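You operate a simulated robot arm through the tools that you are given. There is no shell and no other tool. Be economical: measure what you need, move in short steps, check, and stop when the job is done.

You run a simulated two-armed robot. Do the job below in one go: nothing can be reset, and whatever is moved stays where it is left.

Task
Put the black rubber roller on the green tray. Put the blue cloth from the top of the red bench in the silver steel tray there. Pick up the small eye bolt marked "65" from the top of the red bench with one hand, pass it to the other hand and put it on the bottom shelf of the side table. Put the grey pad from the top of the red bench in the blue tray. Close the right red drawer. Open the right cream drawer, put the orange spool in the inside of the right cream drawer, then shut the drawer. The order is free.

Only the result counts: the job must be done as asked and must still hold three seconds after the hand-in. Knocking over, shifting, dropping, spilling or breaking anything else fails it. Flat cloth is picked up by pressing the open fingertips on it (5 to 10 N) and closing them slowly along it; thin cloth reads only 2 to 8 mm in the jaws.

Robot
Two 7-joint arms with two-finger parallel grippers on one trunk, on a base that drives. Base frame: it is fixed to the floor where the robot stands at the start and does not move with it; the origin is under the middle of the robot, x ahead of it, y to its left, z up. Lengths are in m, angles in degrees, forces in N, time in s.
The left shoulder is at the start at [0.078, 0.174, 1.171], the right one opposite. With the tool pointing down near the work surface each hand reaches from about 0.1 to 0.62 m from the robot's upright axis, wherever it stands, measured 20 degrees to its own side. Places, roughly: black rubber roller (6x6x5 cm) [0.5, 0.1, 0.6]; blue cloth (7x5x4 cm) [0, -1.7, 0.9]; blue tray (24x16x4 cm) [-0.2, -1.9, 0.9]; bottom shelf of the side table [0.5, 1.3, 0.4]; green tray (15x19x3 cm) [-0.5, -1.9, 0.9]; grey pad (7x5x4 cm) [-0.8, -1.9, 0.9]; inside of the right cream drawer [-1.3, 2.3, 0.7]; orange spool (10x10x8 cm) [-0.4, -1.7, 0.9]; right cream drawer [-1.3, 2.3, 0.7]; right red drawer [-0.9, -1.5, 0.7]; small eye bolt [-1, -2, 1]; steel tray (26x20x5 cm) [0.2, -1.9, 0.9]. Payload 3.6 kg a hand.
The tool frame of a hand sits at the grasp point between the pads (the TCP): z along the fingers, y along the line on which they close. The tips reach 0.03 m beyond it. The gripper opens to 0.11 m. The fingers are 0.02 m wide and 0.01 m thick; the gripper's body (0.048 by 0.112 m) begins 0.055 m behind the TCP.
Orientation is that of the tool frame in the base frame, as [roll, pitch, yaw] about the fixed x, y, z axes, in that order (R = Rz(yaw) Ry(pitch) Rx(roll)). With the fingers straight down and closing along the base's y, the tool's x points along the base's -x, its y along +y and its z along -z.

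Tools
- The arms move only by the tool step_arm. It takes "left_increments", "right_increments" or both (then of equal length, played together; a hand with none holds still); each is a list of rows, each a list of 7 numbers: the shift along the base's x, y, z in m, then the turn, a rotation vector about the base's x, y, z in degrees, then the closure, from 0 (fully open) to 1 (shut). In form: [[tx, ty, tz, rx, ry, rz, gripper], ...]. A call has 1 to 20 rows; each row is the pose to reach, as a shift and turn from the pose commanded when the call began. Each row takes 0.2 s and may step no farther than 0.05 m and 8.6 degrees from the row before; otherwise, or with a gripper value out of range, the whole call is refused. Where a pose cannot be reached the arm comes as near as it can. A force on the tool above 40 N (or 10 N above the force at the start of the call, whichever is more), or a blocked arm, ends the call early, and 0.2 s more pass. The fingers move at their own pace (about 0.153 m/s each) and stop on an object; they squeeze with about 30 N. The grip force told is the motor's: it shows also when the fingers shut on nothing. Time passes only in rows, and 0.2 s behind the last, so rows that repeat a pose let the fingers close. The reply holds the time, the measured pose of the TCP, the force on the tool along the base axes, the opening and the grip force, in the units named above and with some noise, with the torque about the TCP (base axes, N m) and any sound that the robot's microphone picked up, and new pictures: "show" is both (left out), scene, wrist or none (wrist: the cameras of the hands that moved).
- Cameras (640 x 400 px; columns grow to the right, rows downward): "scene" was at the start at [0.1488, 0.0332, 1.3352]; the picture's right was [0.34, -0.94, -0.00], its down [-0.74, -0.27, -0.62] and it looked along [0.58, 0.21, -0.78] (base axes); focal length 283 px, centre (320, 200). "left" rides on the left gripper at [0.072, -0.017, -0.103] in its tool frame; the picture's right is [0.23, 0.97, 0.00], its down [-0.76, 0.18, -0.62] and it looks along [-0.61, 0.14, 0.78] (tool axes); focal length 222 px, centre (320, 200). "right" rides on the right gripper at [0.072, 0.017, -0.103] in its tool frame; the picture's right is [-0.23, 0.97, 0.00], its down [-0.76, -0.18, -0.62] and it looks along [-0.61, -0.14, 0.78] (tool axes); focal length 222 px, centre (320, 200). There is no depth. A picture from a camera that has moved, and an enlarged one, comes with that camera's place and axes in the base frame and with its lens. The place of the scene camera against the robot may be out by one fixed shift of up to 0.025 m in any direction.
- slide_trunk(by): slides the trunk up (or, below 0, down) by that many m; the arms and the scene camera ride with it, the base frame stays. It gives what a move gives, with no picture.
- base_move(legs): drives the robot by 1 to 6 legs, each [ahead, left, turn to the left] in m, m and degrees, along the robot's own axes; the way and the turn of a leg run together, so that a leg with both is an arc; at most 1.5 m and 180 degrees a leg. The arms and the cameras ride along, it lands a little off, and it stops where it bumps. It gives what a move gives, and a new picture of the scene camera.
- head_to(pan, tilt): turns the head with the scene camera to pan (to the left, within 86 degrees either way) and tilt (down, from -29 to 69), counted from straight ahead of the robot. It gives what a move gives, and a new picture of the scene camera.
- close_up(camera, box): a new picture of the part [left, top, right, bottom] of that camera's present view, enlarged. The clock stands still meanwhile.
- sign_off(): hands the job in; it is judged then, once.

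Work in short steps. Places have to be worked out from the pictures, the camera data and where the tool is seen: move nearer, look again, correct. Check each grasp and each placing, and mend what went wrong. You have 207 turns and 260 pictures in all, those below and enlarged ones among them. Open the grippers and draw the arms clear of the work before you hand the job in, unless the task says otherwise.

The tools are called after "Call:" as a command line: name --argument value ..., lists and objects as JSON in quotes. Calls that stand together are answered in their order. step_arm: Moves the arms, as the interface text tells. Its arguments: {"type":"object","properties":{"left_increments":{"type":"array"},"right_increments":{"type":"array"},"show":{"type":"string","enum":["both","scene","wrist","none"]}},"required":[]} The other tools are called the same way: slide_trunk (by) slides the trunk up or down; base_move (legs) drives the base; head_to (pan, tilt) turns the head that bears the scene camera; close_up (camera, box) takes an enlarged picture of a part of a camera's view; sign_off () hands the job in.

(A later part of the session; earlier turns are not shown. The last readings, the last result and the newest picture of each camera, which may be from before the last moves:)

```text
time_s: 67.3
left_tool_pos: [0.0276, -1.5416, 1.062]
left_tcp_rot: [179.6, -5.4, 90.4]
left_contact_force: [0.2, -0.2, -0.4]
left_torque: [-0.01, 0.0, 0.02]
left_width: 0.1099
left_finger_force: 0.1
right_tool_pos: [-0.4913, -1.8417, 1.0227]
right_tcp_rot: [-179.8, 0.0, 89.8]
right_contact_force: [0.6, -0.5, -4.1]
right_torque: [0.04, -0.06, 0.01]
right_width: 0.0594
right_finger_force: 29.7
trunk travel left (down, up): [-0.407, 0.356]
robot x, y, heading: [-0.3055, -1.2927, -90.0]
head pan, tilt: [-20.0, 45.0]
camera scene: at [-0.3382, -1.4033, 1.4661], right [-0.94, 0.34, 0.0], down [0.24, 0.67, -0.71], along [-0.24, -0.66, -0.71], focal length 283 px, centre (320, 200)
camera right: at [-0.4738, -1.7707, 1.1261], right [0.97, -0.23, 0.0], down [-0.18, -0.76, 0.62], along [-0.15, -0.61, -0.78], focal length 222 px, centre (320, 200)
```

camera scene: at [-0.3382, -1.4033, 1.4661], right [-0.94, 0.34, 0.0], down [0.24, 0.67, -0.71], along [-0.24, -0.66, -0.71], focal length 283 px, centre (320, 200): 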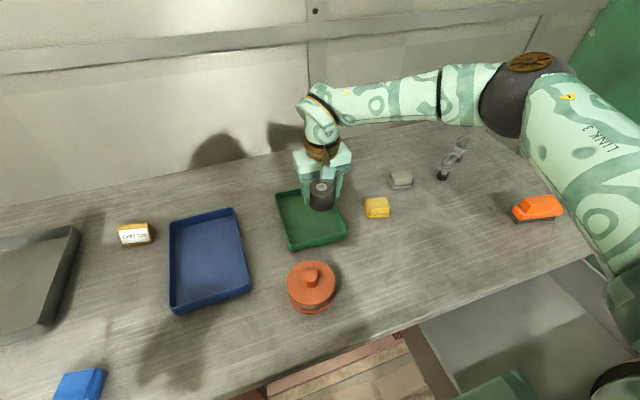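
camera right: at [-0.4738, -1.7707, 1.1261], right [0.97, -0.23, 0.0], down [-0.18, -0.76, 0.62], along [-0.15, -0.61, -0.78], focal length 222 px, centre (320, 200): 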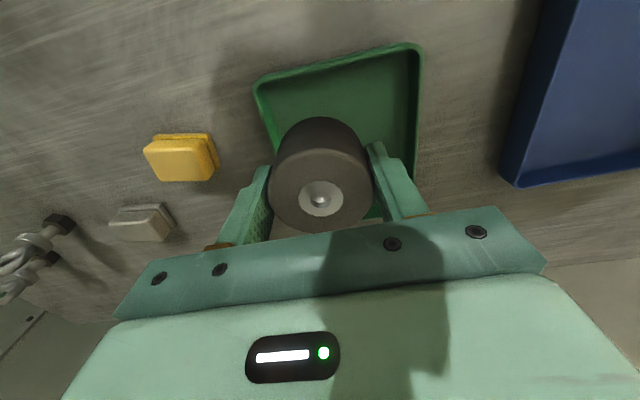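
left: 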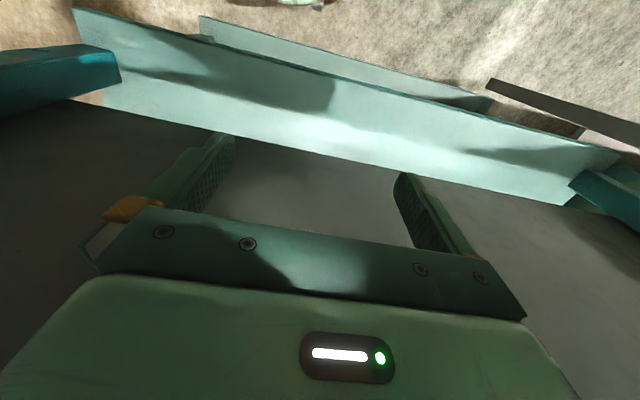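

The base is blocked at y = -1.29 (closest spot), fine. I shift the roller over the tray middle and lower until it touches.

Call:
step_arm --right_increments '[[0.016, -0.028, 0, 0, 0, 0, 0.8], [0.016, -0.028, -0.03, 0, 0, 0, 0.8], [0.016, -0.028, -0.06, 0, 0, 0, 0.8], [0.016, -0.028, -0.072, 0, 0, 0, 0.8]]' --show "both"

```text
time_s: 68.3
left_tool_pos: [0.0279, -1.5402, 1.0615]
left_tcp_rot: [179.7, -5.4, 90.6]
left_contact_force: [0.0, -0.2, 0.1]
left_torque: [0.0, 0.03, 0.01]
left_width: 0.1099
left_finger_force: 0.0
right_tool_pos: [-0.4762, -1.8707, 0.9521]
right_tcp_rot: [-179.8, 0.0, 89.8]
right_contact_force: [-0.9, -0.1, -3.5]
right_torque: [-0.01, 0.04, 0.0]
right_width: 0.0594
right_finger_force: 29.9
trunk travel left (down, up): [-0.407, 0.356]
robot x, y, heading: [-0.306, -1.2929, -90.1]
head pan, tilt: [-20.0, 45.0]
camera scene: at [-0.3378, -1.4033, 1.4661], right [-0.94, 0.34, 0.0], down [0.24, 0.67, -0.71], along [-0.24, -0.66, -0.71], focal length 283 px, centre (320, 200)
camera right: at [-0.4579, -1.7995, 1.0557], right [0.97, -0.23, 0.0], down [-0.18, -0.76, 0.62], along [-0.15, -0.61, -0.78], focal length 222 px, centre (320, 200)
```

scene: 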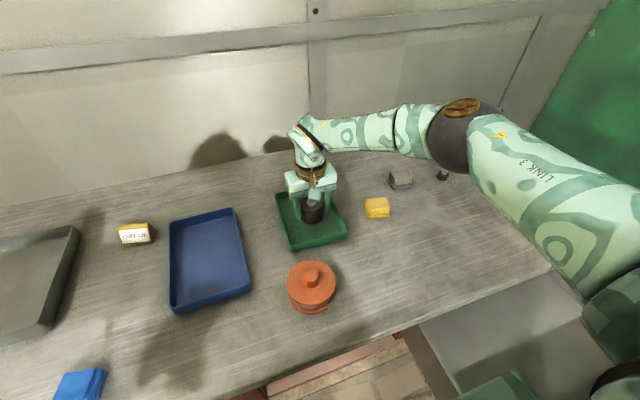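
right: 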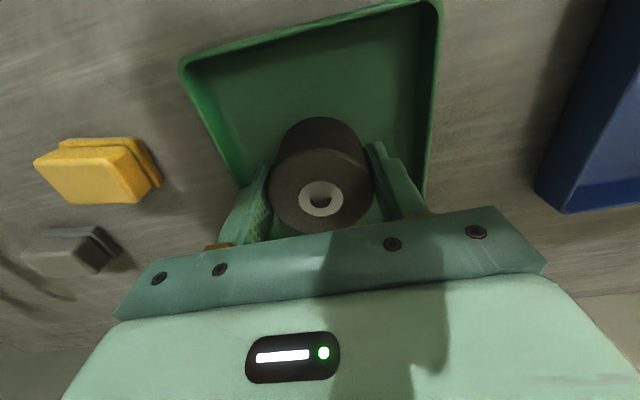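

No contact yet; lower a bit more in small steps.

Call:
step_arm --right_increments '[[0, 0, -0.005, 0, 0, 0, 0.8], [0, 0, -0.01, 0, 0, 0, 0.8]]' --show "none"

Call:
step_arm --right_increments '[[0, 0, -0.004, 0, 0, 0, 0.8], [0, 0, -0.008, 0, 0, 0, 0.8]]' --show "none"

```text
time_s: 68.9
left_tool_pos: [0.0267, -1.541, 1.0618]
left_tcp_rot: [179.7, -5.4, 90.5]
left_contact_force: [0.3, -0.3, 0.1]
left_torque: [0.01, 0.0, -0.01]
left_width: 0.1098
left_finger_force: 0.0
right_tool_pos: [-0.475, -1.8703, 0.9434]
right_tcp_rot: [-179.8, 0.1, 89.8]
right_contact_force: [0.9, 0.3, -2.8]
right_torque: [0.0, -0.05, 0.0]
right_width: 0.059
right_finger_force: 29.6
trunk travel left (down, up): [-0.407, 0.356]
robot x, y, heading: [-0.3029, -1.2924, -90.1]
head pan, tilt: [-20.0, 45.0]
```

```text
time_s: 69.5
left_tool_pos: [0.0277, -1.5407, 1.0624]
left_tcp_rot: [179.7, -5.3, 90.6]
left_contact_force: [-0.5, -0.4, -0.9]
left_torque: [0.01, -0.02, 0.01]
left_width: 0.1101
left_finger_force: 0.1
right_tool_pos: [-0.4757, -1.8711, 0.9344]
right_tcp_rot: [-179.8, 0.0, 89.8]
right_contact_force: [0.0, -1.0, -2.8]
right_torque: [0.02, -0.03, 0.03]
right_width: 0.0591
right_finger_force: 30.4
trunk travel left (down, up): [-0.407, 0.356]
robot x, y, heading: [-0.3041, -1.2902, -89.8]
head pan, tilt: [-20.0, 45.0]
```

Call:
step_arm --right_increments '[[0, 0, -0.004, 0, 0, 0, 0.8], [0, 0, -0.008, 0, 0, 0, 0.8]]' --show "wrist"

```text
time_s: 70.1
left_tool_pos: [0.0274, -1.5396, 1.0632]
left_tcp_rot: [179.7, -5.3, 90.5]
left_contact_force: [-1.0, 0.4, -0.8]
left_torque: [-0.03, 0.01, -0.03]
left_width: 0.1099
left_finger_force: 0.1
right_tool_pos: [-0.4765, -1.8699, 0.9267]
right_tcp_rot: [-179.8, 0.0, 89.7]
right_contact_force: [-0.3, 1.9, 2.7]
right_torque: [0.1, -0.17, 0.02]
right_width: 0.0593
right_finger_force: 29.6
trunk travel left (down, up): [-0.407, 0.356]
robot x, y, heading: [-0.3012, -1.2922, -89.8]
head pan, tilt: [-20.0, 45.0]
camera right: at [-0.458, -1.7981, 1.0303], right [0.97, -0.23, 0.0], down [-0.18, -0.76, 0.62], along [-0.15, -0.61, -0.78], focal length 222 px, centre (320, 200)
```

right: 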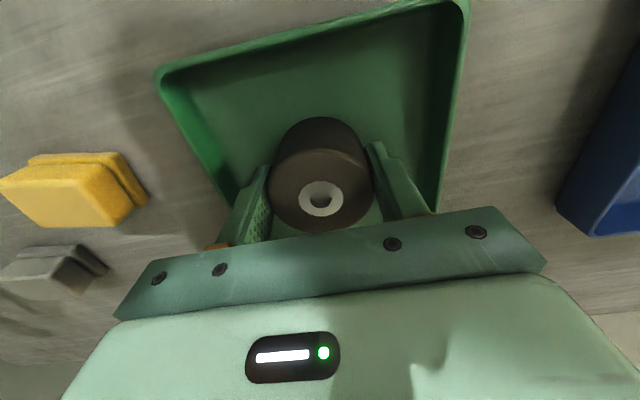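

Contact: the roller rests on the tray floor. I open partway and lift away.

Call:
step_arm --right_increments '[[0, 0, 0, 0, 0, 0, 0.3], [0, 0, 0, 0, 0, 0, 0.25], [0, 0, 0.03, 0, 0, 0, 0.25], [0, 0, 0.08, 0, 0, 0, 0.25], [0, 0, 0.13, 0, 0, 0, 0.1], [0, 0.03, 0.16, 0, 0, 0, 0]]' --show "both"

```text
time_s: 71.5
left_tool_pos: [0.0283, -1.5399, 1.0631]
left_tcp_rot: [179.7, -5.4, 90.5]
left_contact_force: [0.2, 0.6, -0.3]
left_torque: [0.01, 0.0, 0.01]
left_width: 0.1101
left_finger_force: 0.0
right_tool_pos: [-0.4769, -1.8404, 1.0865]
right_tcp_rot: [-179.8, 0.0, 89.8]
right_contact_force: [-0.6, 0.4, 0.1]
right_torque: [-0.04, -0.01, -0.03]
right_width: 0.1101
right_finger_force: 0.0
trunk travel left (down, up): [-0.407, 0.356]
robot x, y, heading: [-0.3068, -1.2899, -90.2]
head pan, tilt: [-20.0, 45.0]
camera scene: at [-0.3383, -1.4014, 1.4663], right [-0.94, 0.34, 0.0], down [0.24, 0.66, -0.71], along [-0.24, -0.67, -0.71], focal length 283 px, centre (320, 200)
camera right: at [-0.4591, -1.7686, 1.1897], right [0.97, -0.23, 0.0], down [-0.18, -0.76, 0.62], along [-0.15, -0.61, -0.78], focal length 222 px, centre (320, 200)
```

scene: 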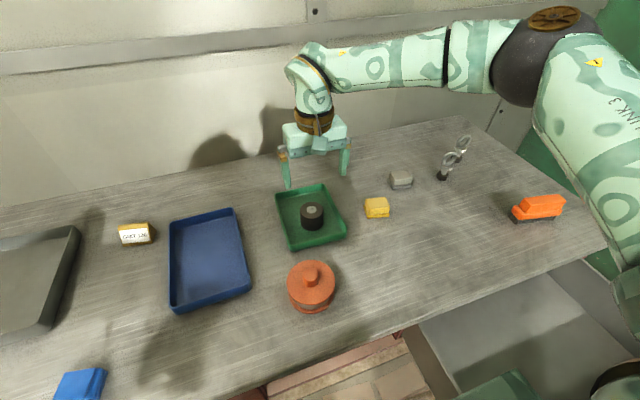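
right: 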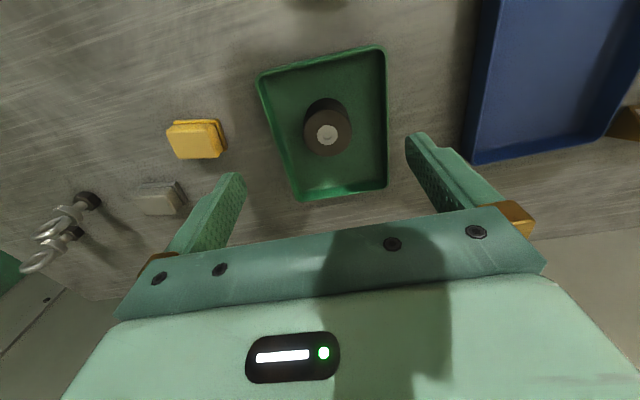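

Roller is on the green tray. Next close the red drawer: back off and look at it.

Call:
base_move --legs '[[-0.45, 0, 0], [0, -0.35, 0]]'

Call:
slide_trunk --by -0.2

Call:
head_to --pan -15 --tilt 45

```text
time_s: 76.1
left_tool_pos: [-0.3197, -1.0955, 1.0615]
left_tcp_rot: [179.7, -5.3, 90.7]
left_contact_force: [-0.1, 0.0, 0.2]
left_torque: [0.0, 0.03, -0.01]
left_width: 0.11
left_finger_force: 0.0
right_tool_pos: [-0.8212, -1.3972, 1.0849]
right_tcp_rot: [-179.8, 0.0, 90.1]
right_contact_force: [0.7, -0.1, 0.0]
right_torque: [0.01, -0.01, -0.01]
right_width: 0.1099
right_finger_force: 0.1
trunk travel left (down, up): [-0.407, 0.356]
robot x, y, heading: [-0.6484, -0.8448, -89.6]
head pan, tilt: [-20.0, 45.0]
camera scene: at [-0.6842, -0.959, 1.4661], right [-0.94, 0.34, 0.0], down [0.24, 0.67, -0.71], along [-0.24, -0.67, -0.71], focal length 283 px, centre (320, 200)
```

scene: 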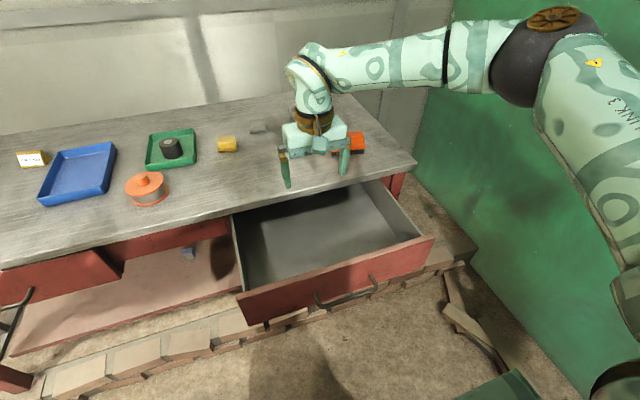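

```text
time_s: 78.2
left_tool_pos: [-0.317, -1.1139, 0.8275]
left_tcp_rot: [179.9, -15.1, 90.7]
left_contact_force: [0.3, -0.5, 0.8]
left_torque: [-0.01, -0.01, -0.02]
left_width: 0.11
left_finger_force: 0.0
right_tool_pos: [-0.8211, -1.3981, 0.8861]
right_tcp_rot: [-179.8, 0.0, 90.0]
right_contact_force: [0.5, -0.5, 0.2]
right_torque: [-0.01, 0.0, 0.01]
right_width: 0.1099
right_finger_force: 0.0
trunk travel left (down, up): [-0.207, 0.556]
robot x, y, heading: [-0.6503, -0.8475, -89.7]
head pan, tilt: [-20.0, 45.0]
```

```text
time_s: 78.9
left_tool_pos: [-0.3166, -1.1148, 0.8274]
left_tcp_rot: [179.9, -15.3, 90.7]
left_contact_force: [-0.1, 0.0, -1.1]
left_torque: [0.01, 0.01, 0.01]
left_width: 0.1101
left_finger_force: 0.0
right_tool_pos: [-0.82, -1.3979, 0.8851]
right_tcp_rot: [-179.9, 0.0, 89.9]
right_contact_force: [-0.1, 0.3, 0.8]
right_torque: [0.0, 0.0, 0.01]
right_width: 0.1101
right_finger_force: 0.1
trunk travel left (down, up): [-0.207, 0.556]
robot x, y, heading: [-0.6514, -0.8464, -89.8]
head pan, tilt: [-15.0, 45.0]
camera scene: at [-0.6761, -1.0419, 1.2617], right [-0.97, 0.25, 0.0], down [0.18, 0.68, -0.71], along [-0.18, -0.68, -0.71], focal length 283 px, centre (320, 200)
```

scene: 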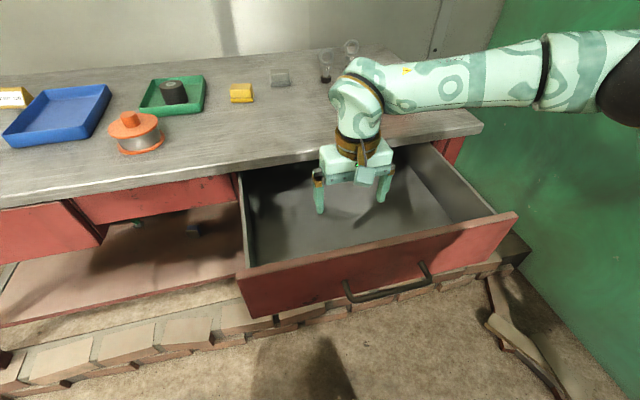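

Drawer front is at y ≈ -1.33 with its handle bar near (-0.89, -1.27, 0.71). I pull the right hand back in front of it, closing the fingers, and line up.

Call:
step_arm --right_increments '[[0, 0.05, 0, 0, 0, 0, 0.5], [0, 0.1, 0, 0, 0, 0, 1], [0, 0.15, 0, 0, 0, 0, 1], [0, 0.2, 0, 0, 0, 0, 1], [0, 0.25, 0, 0, 0, 0, 1], [0, 0.3, 0, 0, 0, 0, 1], [0, 0.3, -0.05, 0, 0, 0, 1], [0, 0.3, -0.1, 0, 0, 0, 1], [0, 0.3, -0.15, 0, 0, 0, 1], [0, 0.3, -0.165, 0, 0, 0, 1]]' --show "none"

Call:
base_move --legs '[[0, -0.09, 0]]'

```text
time_s: 81.1
left_tool_pos: [-0.3174, -1.1142, 0.8263]
left_tcp_rot: [179.8, -15.2, 90.7]
left_contact_force: [0.9, -0.9, -0.1]
left_torque: [0.02, -0.01, 0.01]
left_width: 0.1099
left_finger_force: 0.0
right_tool_pos: [-0.8191, -1.0968, 0.7155]
right_tcp_rot: [-179.8, 0.0, 90.0]
right_contact_force: [0.5, -0.1, 0.3]
right_torque: [0.01, 0.0, 0.01]
right_width: 0.0
right_finger_force: 30.0
right hand out of reach, approached as far as the arm can: row 5, 6, 7, 8, 9, 10
trunk travel left (down, up): [-0.207, 0.556]
robot x, y, heading: [-0.6493, -0.8477, -89.8]
head pan, tilt: [-15.0, 45.0]
```

```text
time_s: 82.2
left_tool_pos: [-0.4097, -1.1154, 0.8278]
left_tcp_rot: [179.7, -15.1, 90.6]
left_contact_force: [0.4, 0.1, 0.0]
left_torque: [0.01, -0.01, -0.01]
left_width: 0.1098
left_finger_force: 0.1
right_tool_pos: [-0.9104, -1.0981, 0.7173]
right_tcp_rot: [-179.9, -0.1, 89.9]
right_contact_force: [-0.5, -0.7, -0.4]
right_torque: [-0.01, -0.04, 0.01]
right_width: 0.0001
right_finger_force: 30.0
trunk travel left (down, up): [-0.207, 0.556]
robot x, y, heading: [-0.7409, -0.8444, -90.0]
head pan, tilt: [-15.0, 45.0]
camera scene: at [-0.7688, -1.0422, 1.2617], right [-0.97, 0.25, 0.0], down [0.18, 0.68, -0.71], along [-0.18, -0.68, -0.71], focal length 283 px, centre (320, 200)
```

scene: 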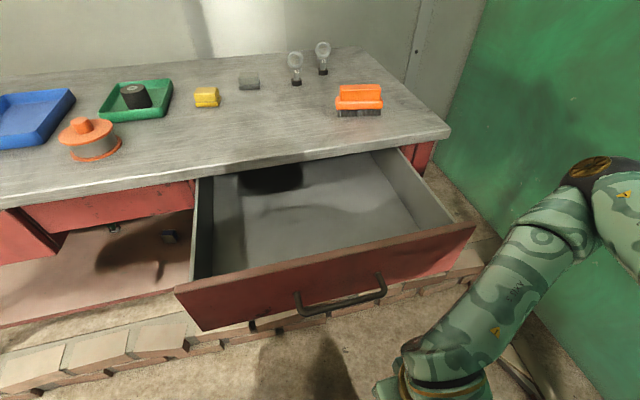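

Hand is in front of the drawer. I move the base in by 0.1 m, then push the handle in with the arm.

Call:
base_move --legs '[[0.1, 0, 0]]'

Call:
step_arm --right_increments '[[0, -0.03, 0, 0, 0, 0, 1], [0, -0.06, 0, 0, 0, 0, 1], [0, -0.08, 0, 0, 0, 0, 1], [0, -0.1, 0, 0, 0, 0, 1], [0, -0.12, 0, 0, 0, 0, 1], [0, -0.14, 0, 0, 0, 0, 1]]' --show "scene"

```text
time_s: 83.3
left_tool_pos: [-0.4075, -1.2176, 0.8276]
left_tcp_rot: [179.7, -15.4, 90.7]
left_contact_force: [-0.4, 0.2, -1.1]
left_torque: [0.08, 0.0, 0.0]
left_width: 0.1098
left_finger_force: 0.1
right_tool_pos: [-0.9096, -1.2004, 0.7157]
right_tcp_rot: [-179.8, 0.0, 90.0]
right_contact_force: [0.2, 0.1, -0.9]
right_torque: [0.0, 0.0, -0.03]
right_width: 0.0
right_finger_force: 29.4
trunk travel left (down, up): [-0.207, 0.556]
robot x, y, heading: [-0.7429, -0.9462, -89.7]
head pan, tilt: [-15.0, 45.0]
camera scene: at [-0.7665, -1.1445, 1.2614], right [-0.97, 0.25, 0.0], down [0.18, 0.69, -0.71], along [-0.18, -0.68, -0.71], focal length 283 px, centre (320, 200)
```

scene: 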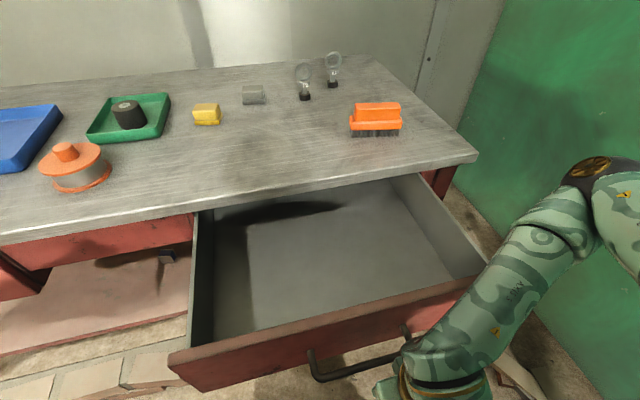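

```text
time_s: 84.8
left_tool_pos: [-0.4072, -1.2164, 0.828]
left_tcp_rot: [179.8, -15.2, 90.5]
left_contact_force: [-0.6, -1.0, 0.8]
left_torque: [0.04, -0.02, 0.0]
left_width: 0.1101
left_finger_force: 0.0
right_tool_pos: [-0.9106, -1.3394, 0.7155]
right_tcp_rot: [-179.8, -0.1, 89.8]
right_contact_force: [0.1, 0.0, 0.0]
right_torque: [0.0, 0.01, -0.02]
right_width: 0.0
right_finger_force: 30.1
trunk travel left (down, up): [-0.207, 0.556]
robot x, y, heading: [-0.7407, -0.9511, -89.7]
head pan, tilt: [-15.0, 45.0]
camera scene: at [-0.7666, -1.1434, 1.2617], right [-0.97, 0.25, 0.0], down [0.18, 0.68, -0.71], along [-0.18, -0.68, -0.71], focal length 283 px, centre (320, 200)
```

scene: 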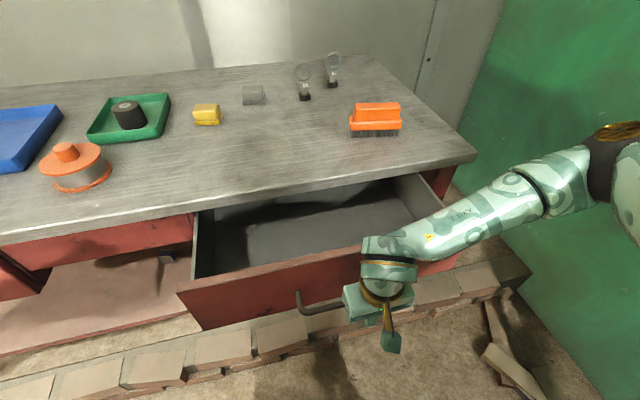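

The drawer moves in smoothly. Continue pushing in small steps.

Call:
step_arm --right_increments '[[0, -0.02, 0, 0, 0, 0, 1], [0, -0.04, 0, 0, 0, 0, 1], [0, -0.06, 0, 0, 0, 0, 1], [0, -0.08, 0, 0, 0, 0, 1], [0, -0.1, 0, 0, 0, 0, 1], [0, -0.12, 0, 0, 0, 0, 1], [0, -0.14, 0, 0, 0, 0, 1], [0, -0.16, 0, 0, 0, 0, 1], [0, -0.18, 0, 0, 0, 0, 1]]' --show "scene"

```text
time_s: 86.7
left_tool_pos: [-0.4092, -1.2168, 0.8281]
left_tcp_rot: [179.8, -15.1, 90.5]
left_contact_force: [0.9, 0.3, -0.4]
left_torque: [0.04, 0.02, -0.01]
left_width: 0.11
left_finger_force: 0.2
right_tool_pos: [-0.9094, -1.5031, 0.7147]
right_tcp_rot: [-179.9, -1.1, 89.7]
right_contact_force: [-0.8, 11.7, 6.5]
right_torque: [-0.62, -0.02, 0.07]
right_width: 0.0
right_finger_force: 30.2
trunk travel left (down, up): [-0.207, 0.556]
robot x, y, heading: [-0.7402, -0.9466, -89.7]
head pan, tilt: [-15.0, 45.0]
stopped in row 9 (right hand): the force on the tool passed its limit at 46 N (the readings are from after the stop); the commanded pose is now the measured one
camera scene: at [-0.7669, -1.143, 1.2618], right [-0.97, 0.26, 0.0], down [0.18, 0.68, -0.71], along [-0.18, -0.68, -0.71], focal length 283 px, centre (320, 200)
```

scene: 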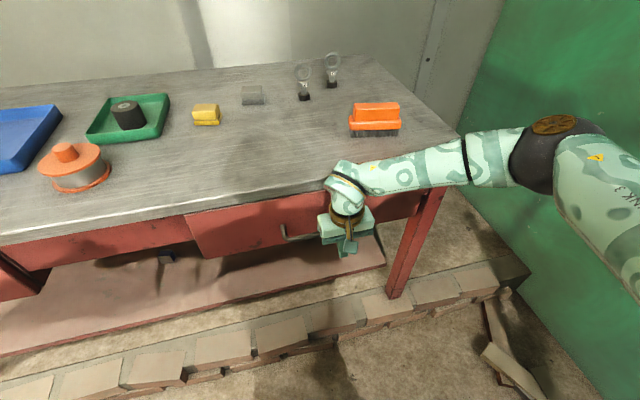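

It stopped at 46 N – probably fully shut. I check closely after pulling the hand back.

Call:
step_arm --right_increments '[[0, 0.04, 0, 0, 0, 0, 1], [0, 0.08, 0, 0, 0, 0, 1], [0, 0.12, 0, 0, 0, 0, 1], [0, 0.16, 0.0, 0, 0, 0, 1], [0, 0.18, 0.05, 0, 0, 0, 1], [0, 0.18, 0.1, 0, 0, 0, 1], [0, 0.18, 0.15, 0, 0, 0, 1]]' --show "none"

Call:
close_up --camera "scene" --box '[100, 120, 440, 332]'

```text
refused: row 5 steps farther than a row can; nothing moved
```

```text
1.88 times, centred on (270, 226) of scene
camera zoom: at [-0.7669, -1.143, 1.2618], right [-0.97, 0.26, 0.0], down [0.18, 0.68, -0.71], along [-0.18, -0.68, -0.71], focal length 533 px, centre (414, 151)
```

zoom: 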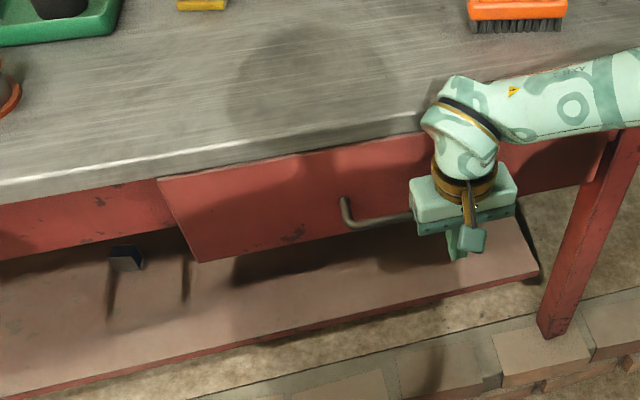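

Call:
step_arm --right_increments '[[0, 0.04, 0, 0, 0, 0, 1], [0, 0.08, 0, 0, 0, 0, 1], [0, 0.12, 0, 0, 0, 0, 1], [0, 0.16, 0.0, 0, 0, 0, 1], [0, 0.2, 0.0, 0, 0, 0, 1]]' --show "none"

Call:
head_to --pan 25 --tilt 45

```text
time_s: 87.9
left_tool_pos: [-0.4067, -1.2156, 0.8272]
left_tcp_rot: [179.8, -15.2, 90.7]
left_contact_force: [-0.5, -0.3, -0.4]
left_torque: [-0.04, 0.0, 0.01]
left_width: 0.11
left_finger_force: 0.0
right_tool_pos: [-0.9077, -1.3038, 0.7141]
right_tcp_rot: [-179.7, -0.9, 89.8]
right_contact_force: [0.7, -0.6, -0.3]
right_torque: [-0.02, 0.02, -0.02]
right_width: 0.0
right_finger_force: 29.9
trunk travel left (down, up): [-0.207, 0.556]
robot x, y, heading: [-0.738, -0.9473, -89.7]
head pan, tilt: [-15.0, 45.0]
```

```text
time_s: 89.0
left_tool_pos: [-0.4081, -1.2171, 0.8275]
left_tcp_rot: [179.8, -15.2, 90.5]
left_contact_force: [-1.0, 0.1, -0.3]
left_torque: [0.02, 0.0, 0.04]
left_width: 0.1099
left_finger_force: 0.0
right_tool_pos: [-0.91, -1.3053, 0.7136]
right_tcp_rot: [-179.8, -0.9, 89.8]
right_contact_force: [0.4, -1.0, 0.3]
right_torque: [0.0, 0.01, 0.01]
right_width: 0.0001
right_finger_force: 29.4
trunk travel left (down, up): [-0.207, 0.556]
robot x, y, heading: [-0.7457, -0.9478, -89.5]
head pan, tilt: [25.0, 45.0]
camera scene: at [-0.7115, -1.1379, 1.2617], right [-0.9, -0.43, 0.0], down [-0.3, 0.64, -0.71], along [0.3, -0.64, -0.71], focal length 283 px, centre (320, 200)
```

scene: 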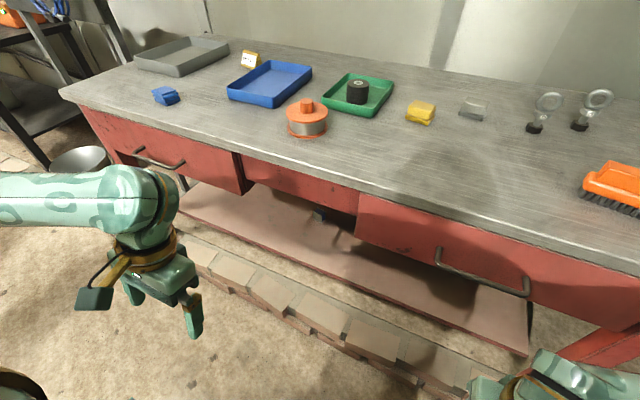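

Call:
close_up --camera "scene" --box '[60, 80, 380, 280]'

Call:
close_up --camera "scene" --box '[320, 140, 640, 340]'

```text
2.00 times, centred on (220, 180) of scene
camera zoom: at [-0.7115, -1.1379, 1.2617], right [-0.9, -0.43, 0.0], down [-0.3, 0.64, -0.71], along [0.3, -0.64, -0.71], focal length 566 px, centre (520, 240)
```

zoom: 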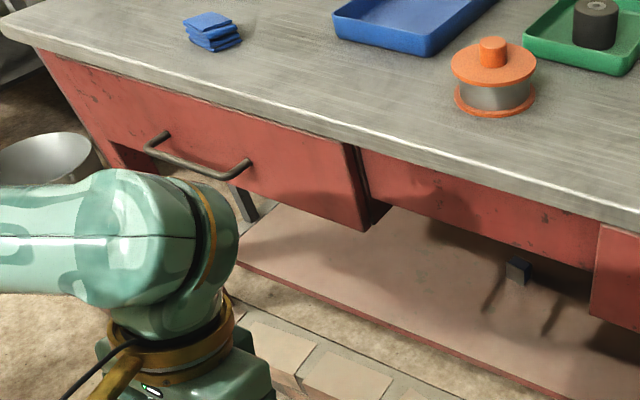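

```text
2.00 times, centred on (480, 240) of scene
camera zoom: at [-0.7115, -1.1379, 1.2617], right [-0.9, -0.43, 0.0], down [-0.3, 0.64, -0.71], along [0.3, -0.64, -0.71], focal length 566 px, centre (0, 120)
```

zoom: 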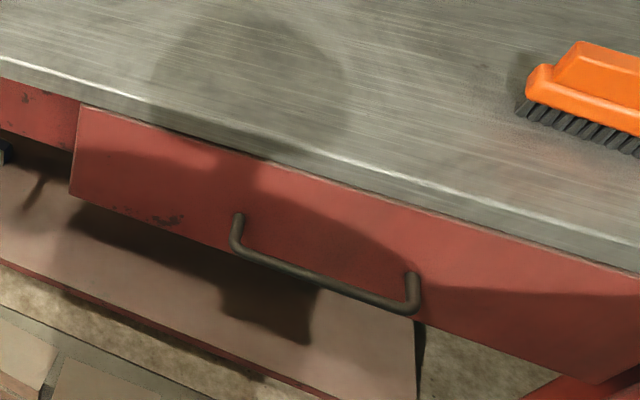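

Geometry of both closed drawers matches (front faces at same y), so the right drawer is shut. Now prepare for the grey pad: raise trunk a little and lift both hands above the bench.

Call:
slide_trunk --by 0.1

Call:
step_arm --left_increments '[[0, 0, 0.04, 0, 0, 0, 0], [0, 0, 0.08, 0, 0, 0, 0], [0, 0, 0.12, 0, 0, 0, 0], [0, 0, 0.14, 0, 0, 0, 0], [0, 0, 0.14, 0, 0, 0, 0], [0, 0, 0.14, 0, 0, 0, 0]]' --right_increments '[[0, 0, 0.04, 0, 0, 0, 0], [0, 0, 0.08, 0, 0, 0, 0], [0, 0, 0.12, 0, 0, 0, 0], [0, 0, 0.16, 0, 0, 0, 0], [0, 0, 0.2, 0, 0, 0, 0], [0, -0.02, 0.23, 0, 0, 0, 0]]' --show "none"

Call:
base_move --legs '[[0, 0.05, 0], [0.24, 0, 0], [0, 0, 30]]'

```text
time_s: 90.3
left_tool_pos: [-0.408, -1.2161, 0.9275]
left_tcp_rot: [179.8, -15.3, 90.6]
left_contact_force: [0.5, 0.0, -0.2]
left_torque: [0.03, -0.01, -0.03]
left_width: 0.1101
left_finger_force: 0.1
right_tool_pos: [-0.9094, -1.3057, 0.8146]
right_tcp_rot: [-179.8, -1.0, 89.7]
right_contact_force: [0.1, 0.4, 0.0]
right_torque: [0.01, 0.01, -0.01]
right_width: 0.0
right_finger_force: 29.9
trunk travel left (down, up): [-0.307, 0.456]
robot x, y, heading: [-0.7394, -0.9475, -89.7]
head pan, tilt: [25.0, 45.0]
```

```text
time_s: 91.7
left_tool_pos: [-0.4067, -1.2147, 1.0668]
left_tcp_rot: [179.8, -15.3, 90.6]
left_contact_force: [0.1, -0.8, 0.1]
left_torque: [-0.01, 0.01, -0.02]
left_width: 0.1099
left_finger_force: 0.1
left hand out of reach, approached as far as the arm can: row 4
right_tool_pos: [-0.9081, -1.3254, 1.0463]
right_tcp_rot: [-179.7, -1.0, 89.8]
right_contact_force: [0.1, 0.0, -0.5]
right_torque: [0.01, 0.02, -0.01]
right_width: 0.11
right_finger_force: 0.0
trunk travel left (down, up): [-0.307, 0.456]
robot x, y, heading: [-0.7399, -0.9481, -89.6]
head pan, tilt: [25.0, 45.0]
```

```text
time_s: 95.5
left_tool_pos: [-0.267, -1.2517, 1.0669]
left_tcp_rot: [179.8, -15.2, 120.7]
left_contact_force: [-0.3, 0.2, 0.4]
left_torque: [-0.02, 0.01, 0.02]
left_width: 0.1098
left_finger_force: 0.0
right_tool_pos: [-0.6468, -1.5972, 1.0461]
right_tcp_rot: [-179.8, -0.9, 119.9]
right_contact_force: [0.3, 0.6, -0.3]
right_torque: [0.02, -0.01, 0.04]
right_width: 0.1101
right_finger_force: 0.0
trunk travel left (down, up): [-0.307, 0.456]
robot x, y, heading: [-0.6928, -1.1872, -59.7]
head pan, tilt: [25.0, 45.0]
camera scene: at [-0.5906, -1.2913, 1.3648], right [-0.57, -0.82, 0.0], down [-0.58, 0.4, -0.71], along [0.58, -0.4, -0.71], focal length 283 px, centre (320, 200)
```

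scene: 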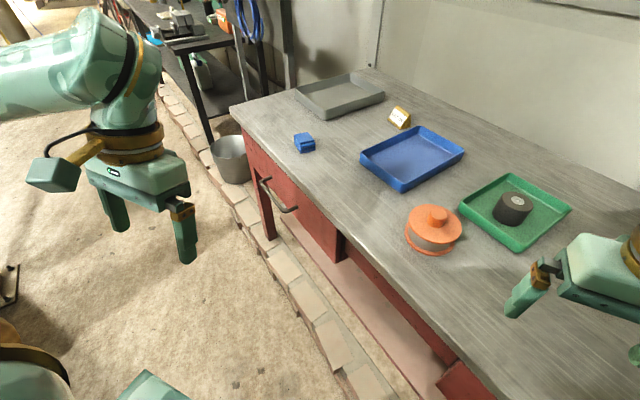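

Turned 30° so the right shoulder is nearer the bench. Look toward the pad and eye bolts.

Call:
head_to --pan -45 --tilt 40

Call:
close_up --camera "right" --box '[0, 0, 640, 400]'

```text
time_s: 96.9
left_tool_pos: [-0.2672, -1.2522, 1.0669]
left_tcp_rot: [179.8, -15.2, 120.7]
left_contact_force: [-0.2, 0.1, 0.1]
left_torque: [-0.04, -0.02, -0.02]
left_width: 0.1103
left_finger_force: 0.1
right_tool_pos: [-0.6453, -1.5969, 1.046]
right_tcp_rot: [-179.8, -0.9, 119.9]
right_contact_force: [-0.4, 0.9, 0.7]
right_torque: [0.02, 0.02, 0.02]
right_width: 0.11
right_finger_force: 0.0
trunk travel left (down, up): [-0.307, 0.456]
robot x, y, heading: [-0.6932, -1.1867, -59.4]
head pan, tilt: [-45.0, 40.0]
camera scene: at [-0.6791, -1.3276, 1.3721], right [-0.97, 0.25, 0.0], down [0.16, 0.62, -0.77], along [-0.19, -0.74, -0.64], focal length 283 px, centre (320, 200)
```

scene: 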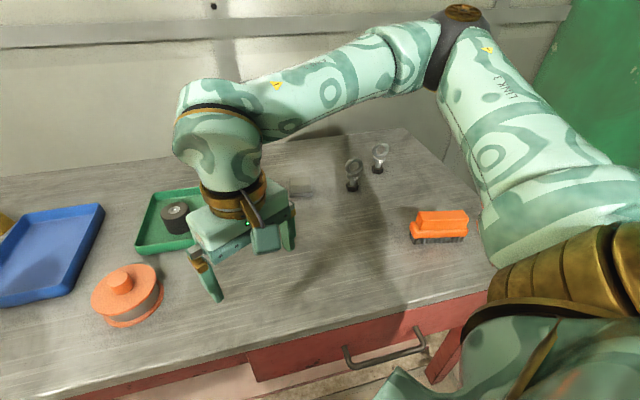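

```text
1.00 times, centred on (320, 200) of right (not enlarged: the box is as wide or as high as the picture)
camera zoom: at [-0.6656, -1.5283, 1.15], right [0.96, 0.29, -0.01], down [0.23, -0.76, 0.61], along [0.17, -0.59, -0.79], focal length 222 px, centre (320, 200)
```

zoom: 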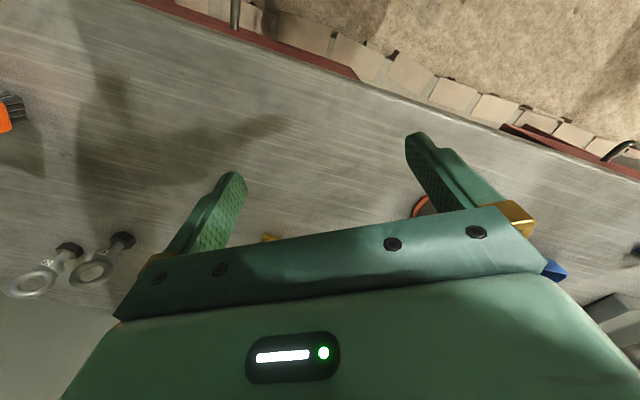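

The pad is hidden behind the gripper. I edge the base in and then move the hand over the expected pad place at height.

Call:
base_move --legs '[[0.085, -0.01, 0]]'

Call:
step_arm --right_increments '[[-0.03, -0.03, 0, 0, 0, 0, 0], [-0.06, -0.06, 0, 0, 0, 0, 0], [-0.09, -0.09, 0, 0, 0, 0, 0], [-0.12, -0.12, 0, 0, 0, 0, 0], [-0.13, -0.15, 0, 0, 0, 0, 0]]' --show "both"

```text
time_s: 98.0
left_tool_pos: [-0.2311, -1.3295, 1.0663]
left_tcp_rot: [179.9, -15.3, 120.9]
left_contact_force: [-0.4, -0.2, 0.8]
left_torque: [0.01, 0.01, -0.01]
left_width: 0.1099
left_finger_force: 0.0
right_tool_pos: [-0.6092, -1.6781, 1.0454]
right_tcp_rot: [-179.7, -1.0, 119.9]
right_contact_force: [0.6, 0.2, -0.6]
right_torque: [0.02, 0.03, -0.03]
right_width: 0.11
right_finger_force: 0.0
trunk travel left (down, up): [-0.307, 0.456]
robot x, y, heading: [-0.658, -1.2648, -59.5]
head pan, tilt: [-45.0, 40.0]
camera scene: at [-0.6435, -1.4079, 1.3719], right [-0.97, 0.25, 0.0], down [0.16, 0.62, -0.77], along [-0.19, -0.74, -0.64], focal length 283 px, centre (320, 200)
```

scene: 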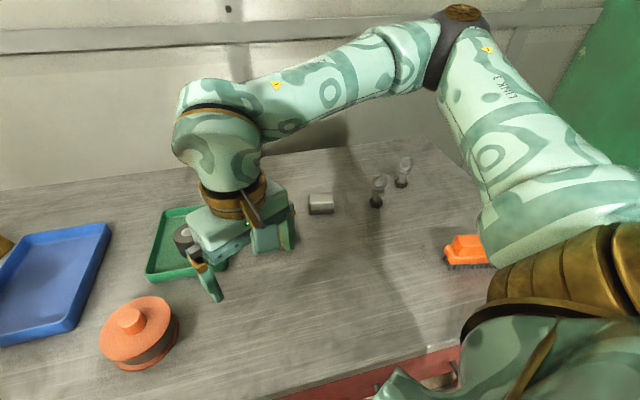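

```text
time_s: 99.2
left_tool_pos: [-0.233, -1.3294, 1.0672]
left_tcp_rot: [179.8, -15.2, 120.8]
left_contact_force: [0.0, 0.3, 0.5]
left_torque: [0.03, 0.0, 0.03]
left_width: 0.11
left_finger_force: 0.0
right_tool_pos: [-0.7402, -1.8271, 1.046]
right_tcp_rot: [-179.6, -0.9, 120.1]
right_contact_force: [0.1, -0.9, -0.5]
right_torque: [0.01, 0.04, 0.01]
right_width: 0.1102
right_finger_force: 0.1
trunk travel left (down, up): [-0.307, 0.456]
robot x, y, heading: [-0.6536, -1.2649, -59.5]
head pan, tilt: [-45.0, 40.0]
camera scene: at [-0.6435, -1.4062, 1.3721], right [-0.97, 0.25, 0.0], down [0.16, 0.62, -0.77], along [-0.19, -0.74, -0.64], focal length 283 px, centre (320, 200)
camera right: at [-0.76, -1.7579, 1.1508], right [0.96, 0.29, -0.01], down [0.23, -0.75, 0.61], along [0.17, -0.59, -0.79], focal length 222 px, centre (320, 200)
```

scene: 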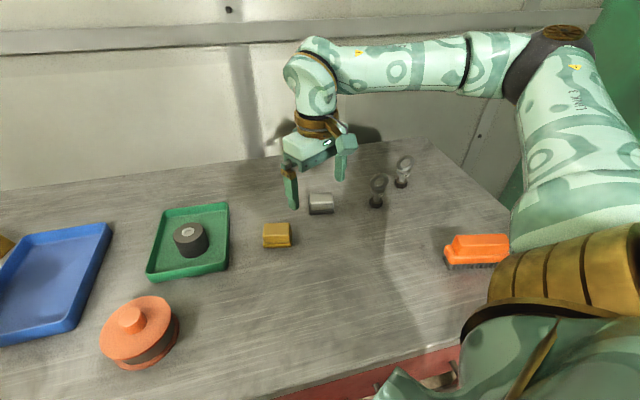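
right: 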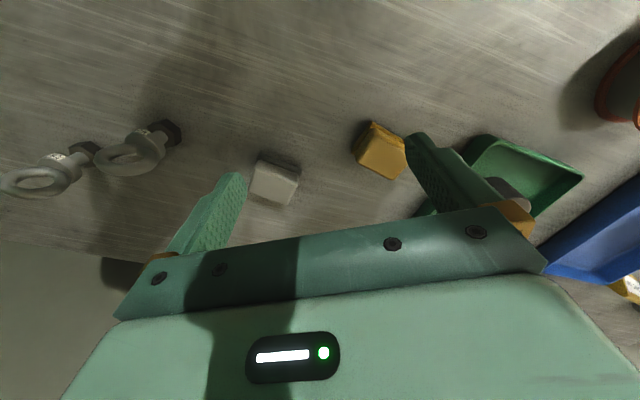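

Pad at about (-0.777, -1.928). I rotate the hand 30° back to close along x and go above it.

Call:
step_arm --right_increments '[[-0.01, -0.025, -0.02, 0, 0, -7.5, 0], [-0.02, -0.05, -0.03, 0, 0, -15, 0], [-0.03, -0.075, -0.04, 0, 0, -22.5, 0], [-0.036, -0.1, -0.05, 0, 0, -30, 0], [-0.036, -0.1, -0.05, 0, 0, -30, 0]]' --show "both"

```text
time_s: 100.4
left_tool_pos: [-0.2334, -1.328, 1.0676]
left_tcp_rot: [179.8, -15.1, 120.8]
left_contact_force: [0.0, 0.3, -0.3]
left_torque: [0.0, 0.01, 0.03]
left_width: 0.1101
left_finger_force: 0.0
right_tool_pos: [-0.7743, -1.9261, 0.9957]
right_tcp_rot: [-179.8, -0.8, 90.1]
right_contact_force: [0.8, 0.4, -0.1]
right_torque: [0.02, -0.01, 0.02]
right_width: 0.1101
right_finger_force: 0.1
trunk travel left (down, up): [-0.307, 0.456]
robot x, y, heading: [-0.6571, -1.2644, -59.4]
head pan, tilt: [-45.0, 40.0]
camera scene: at [-0.6445, -1.4061, 1.3722], right [-0.97, 0.25, 0.0], down [0.16, 0.62, -0.77], along [-0.19, -0.74, -0.64], focal length 283 px, centre (320, 200)
camera right: at [-0.7569, -1.8565, 1.1002], right [0.97, -0.23, -0.01], down [-0.18, -0.77, 0.61], along [-0.15, -0.59, -0.79], focal length 222 px, centre (320, 200)
```

scene: 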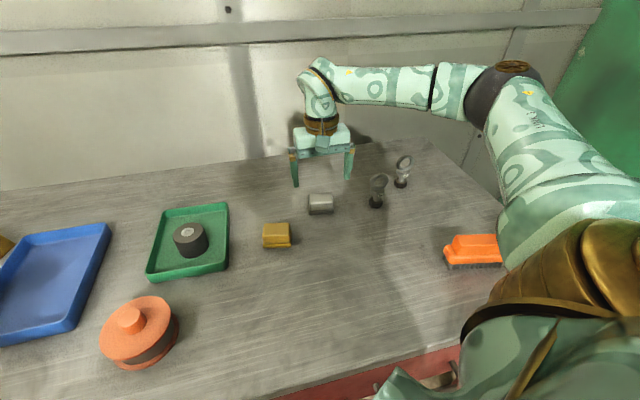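
right: 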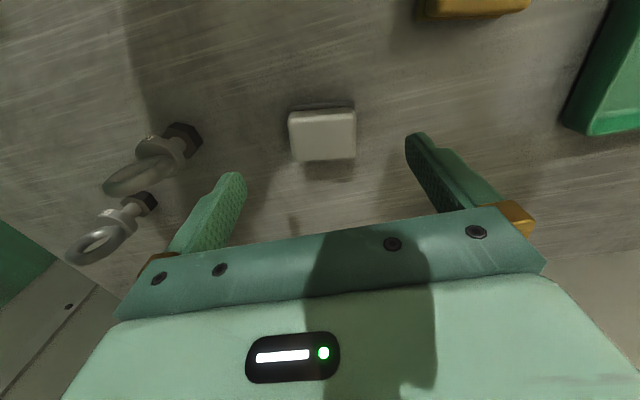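

Pad is centred between the fingers. I descend and close on it.

Call:
step_arm --right_increments '[[0, -0.001, -0.03, 0, 0, 0, 0], [0, -0.001, -0.06, 0, 0, 0, 0], [0, -0.001, -0.077, 0, 0, 0, 0], [0, -0.001, -0.077, 0, 0, 0, 0.3], [0, -0.001, -0.077, 0, 0, 0, 0.6], [0, -0.001, -0.077, 0, 0, 0, 0.8], [0, -0.001, -0.077, 0, 0, 0, 0.8]]' --show "wrist"

```text
time_s: 102.0
left_tool_pos: [-0.2331, -1.3299, 1.0664]
left_tcp_rot: [179.9, -15.3, 120.8]
left_contact_force: [-0.4, -0.4, -0.5]
left_torque: [0.03, -0.01, -0.02]
left_width: 0.1103
left_finger_force: 0.1
right_tool_pos: [-0.7762, -1.9263, 0.918]
right_tcp_rot: [-179.6, -0.9, 90.0]
right_contact_force: [0.0, -0.6, -0.7]
right_torque: [-0.02, 0.02, 0.02]
right_width: 0.0637
right_finger_force: 30.2
trunk travel left (down, up): [-0.307, 0.456]
robot x, y, heading: [-0.6578, -1.2673, -59.5]
head pan, tilt: [-45.0, 40.0]
camera right: at [-0.7578, -1.8567, 1.0226], right [0.97, -0.23, -0.01], down [-0.17, -0.77, 0.61], along [-0.14, -0.59, -0.79], focal length 222 px, centre (320, 200)
```

right: 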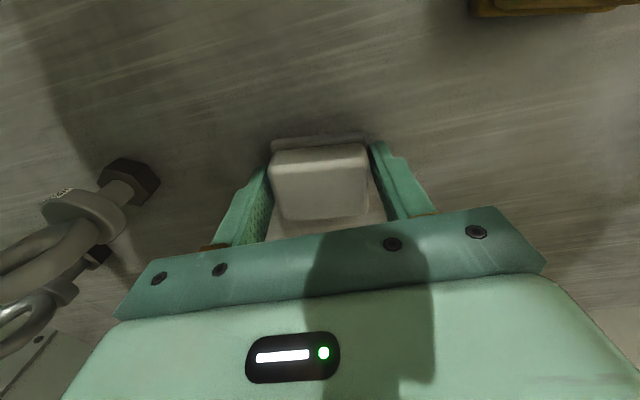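

Pad held at 64 mm. Lift, then drive parallel to the bench to the blue tray.

Call:
step_arm --right_increments '[[0, 0, 0.04, 0, 0, 0, 0.8], [0, 0.01, 0.09, 0, 0, 0, 0.8], [0, 0.03, 0.13, 0, 0, 0, 0.8], [0, 0.04, 0.15, 0, 0, 0, 0.8]]' --show "wrist"

Call:
base_move --legs '[[0.264, 0.47, 0]]'

```text
refused: row 2 steps farther than a row can; nothing moved
```

```text
time_s: 105.1
left_tool_pos: [0.3123, -1.3201, 1.0667]
left_tcp_rot: [179.8, -15.2, 121.0]
left_contact_force: [-0.1, 0.1, 0.2]
left_torque: [0.0, -0.02, 0.02]
left_width: 0.1097
left_finger_force: 0.0
right_tool_pos: [-0.2302, -1.9176, 0.9174]
right_tcp_rot: [-179.7, -0.9, 90.2]
right_contact_force: [0.0, 0.5, -0.1]
right_torque: [-0.01, 0.03, 0.03]
right_width: 0.0629
right_finger_force: 29.6
trunk travel left (down, up): [-0.307, 0.456]
robot x, y, heading: [-0.1105, -1.2585, -59.4]
head pan, tilt: [-45.0, 40.0]
camera scene: at [-0.0996, -1.3983, 1.3721], right [-0.97, 0.25, 0.0], down [0.16, 0.62, -0.77], along [-0.19, -0.74, -0.64], focal length 283 px, centre (320, 200)
```

scene: 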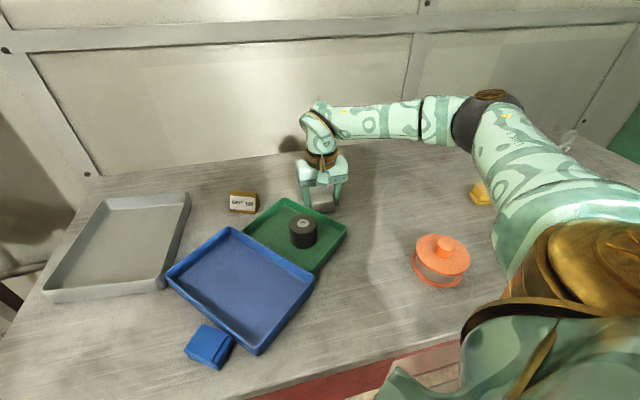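

My lift was refused (row 2 exceeded 5 cm) yet the base still drove, so the low hand pushed the green and blue trays along. I'll mend this: first lift the pad straight up, alone in its call.

Call:
step_arm --right_increments '[[0, 0, 0.04, 0, 0, 0, 0.8], [0, 0, 0.08, 0, 0, 0, 0.8], [0, 0, 0.12, 0, 0, 0, 0.8], [0, 0, 0.15, 0, 0, 0, 0.8]]' --show "both"

```text
time_s: 106.1
left_tool_pos: [0.3111, -1.3199, 1.0676]
left_tcp_rot: [179.8, -15.2, 120.9]
left_contact_force: [0.0, -0.5, 0.3]
left_torque: [0.01, 0.01, 0.01]
left_width: 0.1098
left_finger_force: 0.0
right_tool_pos: [-0.2289, -1.9182, 1.0698]
right_tcp_rot: [-179.7, -0.9, 90.3]
right_contact_force: [0.2, 0.4, -0.6]
right_torque: [0.0, 0.01, -0.02]
right_width: 0.0631
right_finger_force: 30.6
trunk travel left (down, up): [-0.307, 0.456]
robot x, y, heading: [-0.1098, -1.2547, -59.5]
head pan, tilt: [-45.0, 40.0]
camera scene: at [-0.1002, -1.3981, 1.3721], right [-0.97, 0.25, 0.0], down [0.16, 0.62, -0.77], along [-0.19, -0.74, -0.64], focal length 283 px, centre (320, 200)
camera right: at [-0.2113, -1.8479, 1.1728], right [0.97, -0.22, -0.01], down [-0.17, -0.77, 0.61], along [-0.14, -0.59, -0.79], focal length 222 px, centre (320, 200)
```

scene: 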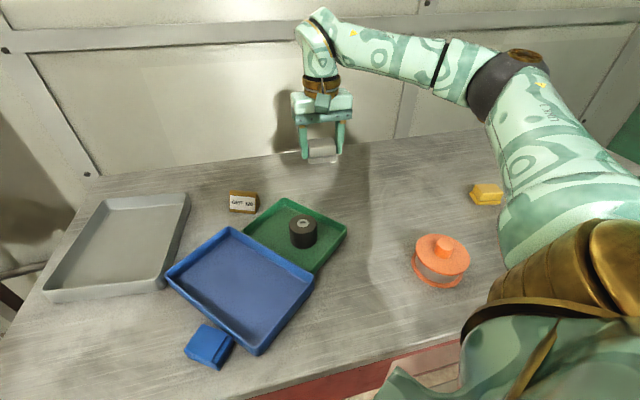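
right: 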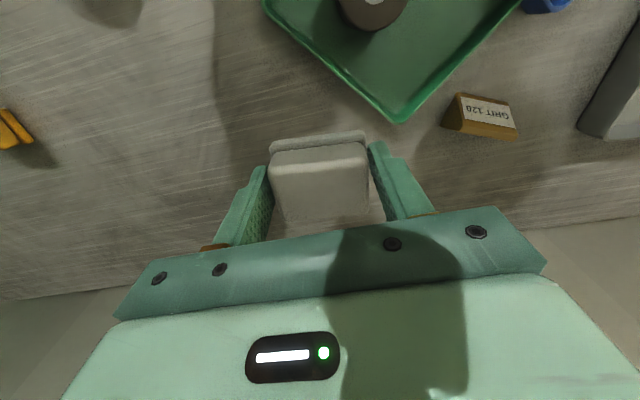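

Pad is still held. I carry it at height over the blue tray.

Call:
step_arm --right_increments '[[0.033, 0.03, 0, 0, 0, 0, 0.8], [0.066, 0.06, 0, 0, 0, 0, 0.8], [0.1, 0.09, 0, 0, 0, 0, 0.8], [0.133, 0.12, 0, 0, 0, 0, 0.8], [0.166, 0.15, 0, 0, 0, 0, 0.8], [0.195, 0.173, -0.02, 0, 0, 0, 0.8], [0.195, 0.173, -0.04, 0, 0, 0, 0.8]]' --show "both"

```text
time_s: 107.7
left_tool_pos: [0.3117, -1.3209, 1.068]
left_tcp_rot: [179.8, -15.2, 120.9]
left_contact_force: [-0.6, 0.5, 0.2]
left_torque: [0.02, -0.03, 0.0]
left_width: 0.11
left_finger_force: 0.1
right_tool_pos: [-0.0354, -1.7451, 1.0295]
right_tcp_rot: [-179.8, -0.9, 90.2]
right_contact_force: [-0.1, -0.1, -1.1]
right_torque: [0.03, 0.01, 0.01]
right_width: 0.0624
right_finger_force: 29.9
trunk travel left (down, up): [-0.307, 0.456]
robot x, y, heading: [-0.1109, -1.2539, -59.3]
head pan, tilt: [-45.0, 40.0]
camera scene: at [-0.1008, -1.3986, 1.372], right [-0.97, 0.25, 0.0], down [0.16, 0.62, -0.77], along [-0.19, -0.74, -0.64], focal length 283 px, centre (320, 200)
camera right: at [-0.0185, -1.6755, 1.1337], right [0.97, -0.22, -0.01], down [-0.17, -0.77, 0.61], along [-0.14, -0.59, -0.79], focal length 222 px, centre (320, 200)
```

scene: 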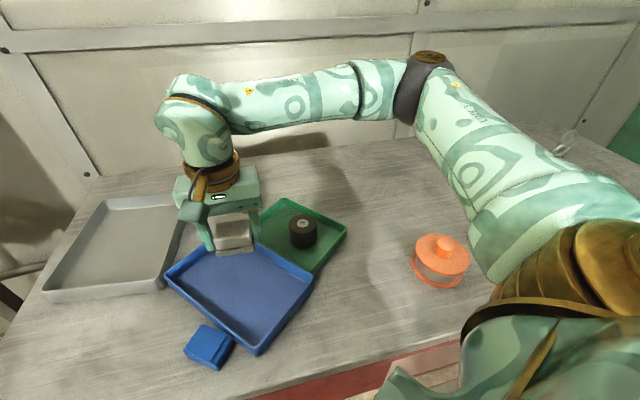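
right: 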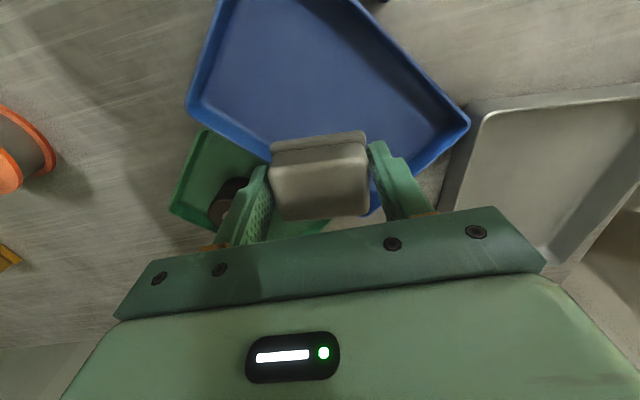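

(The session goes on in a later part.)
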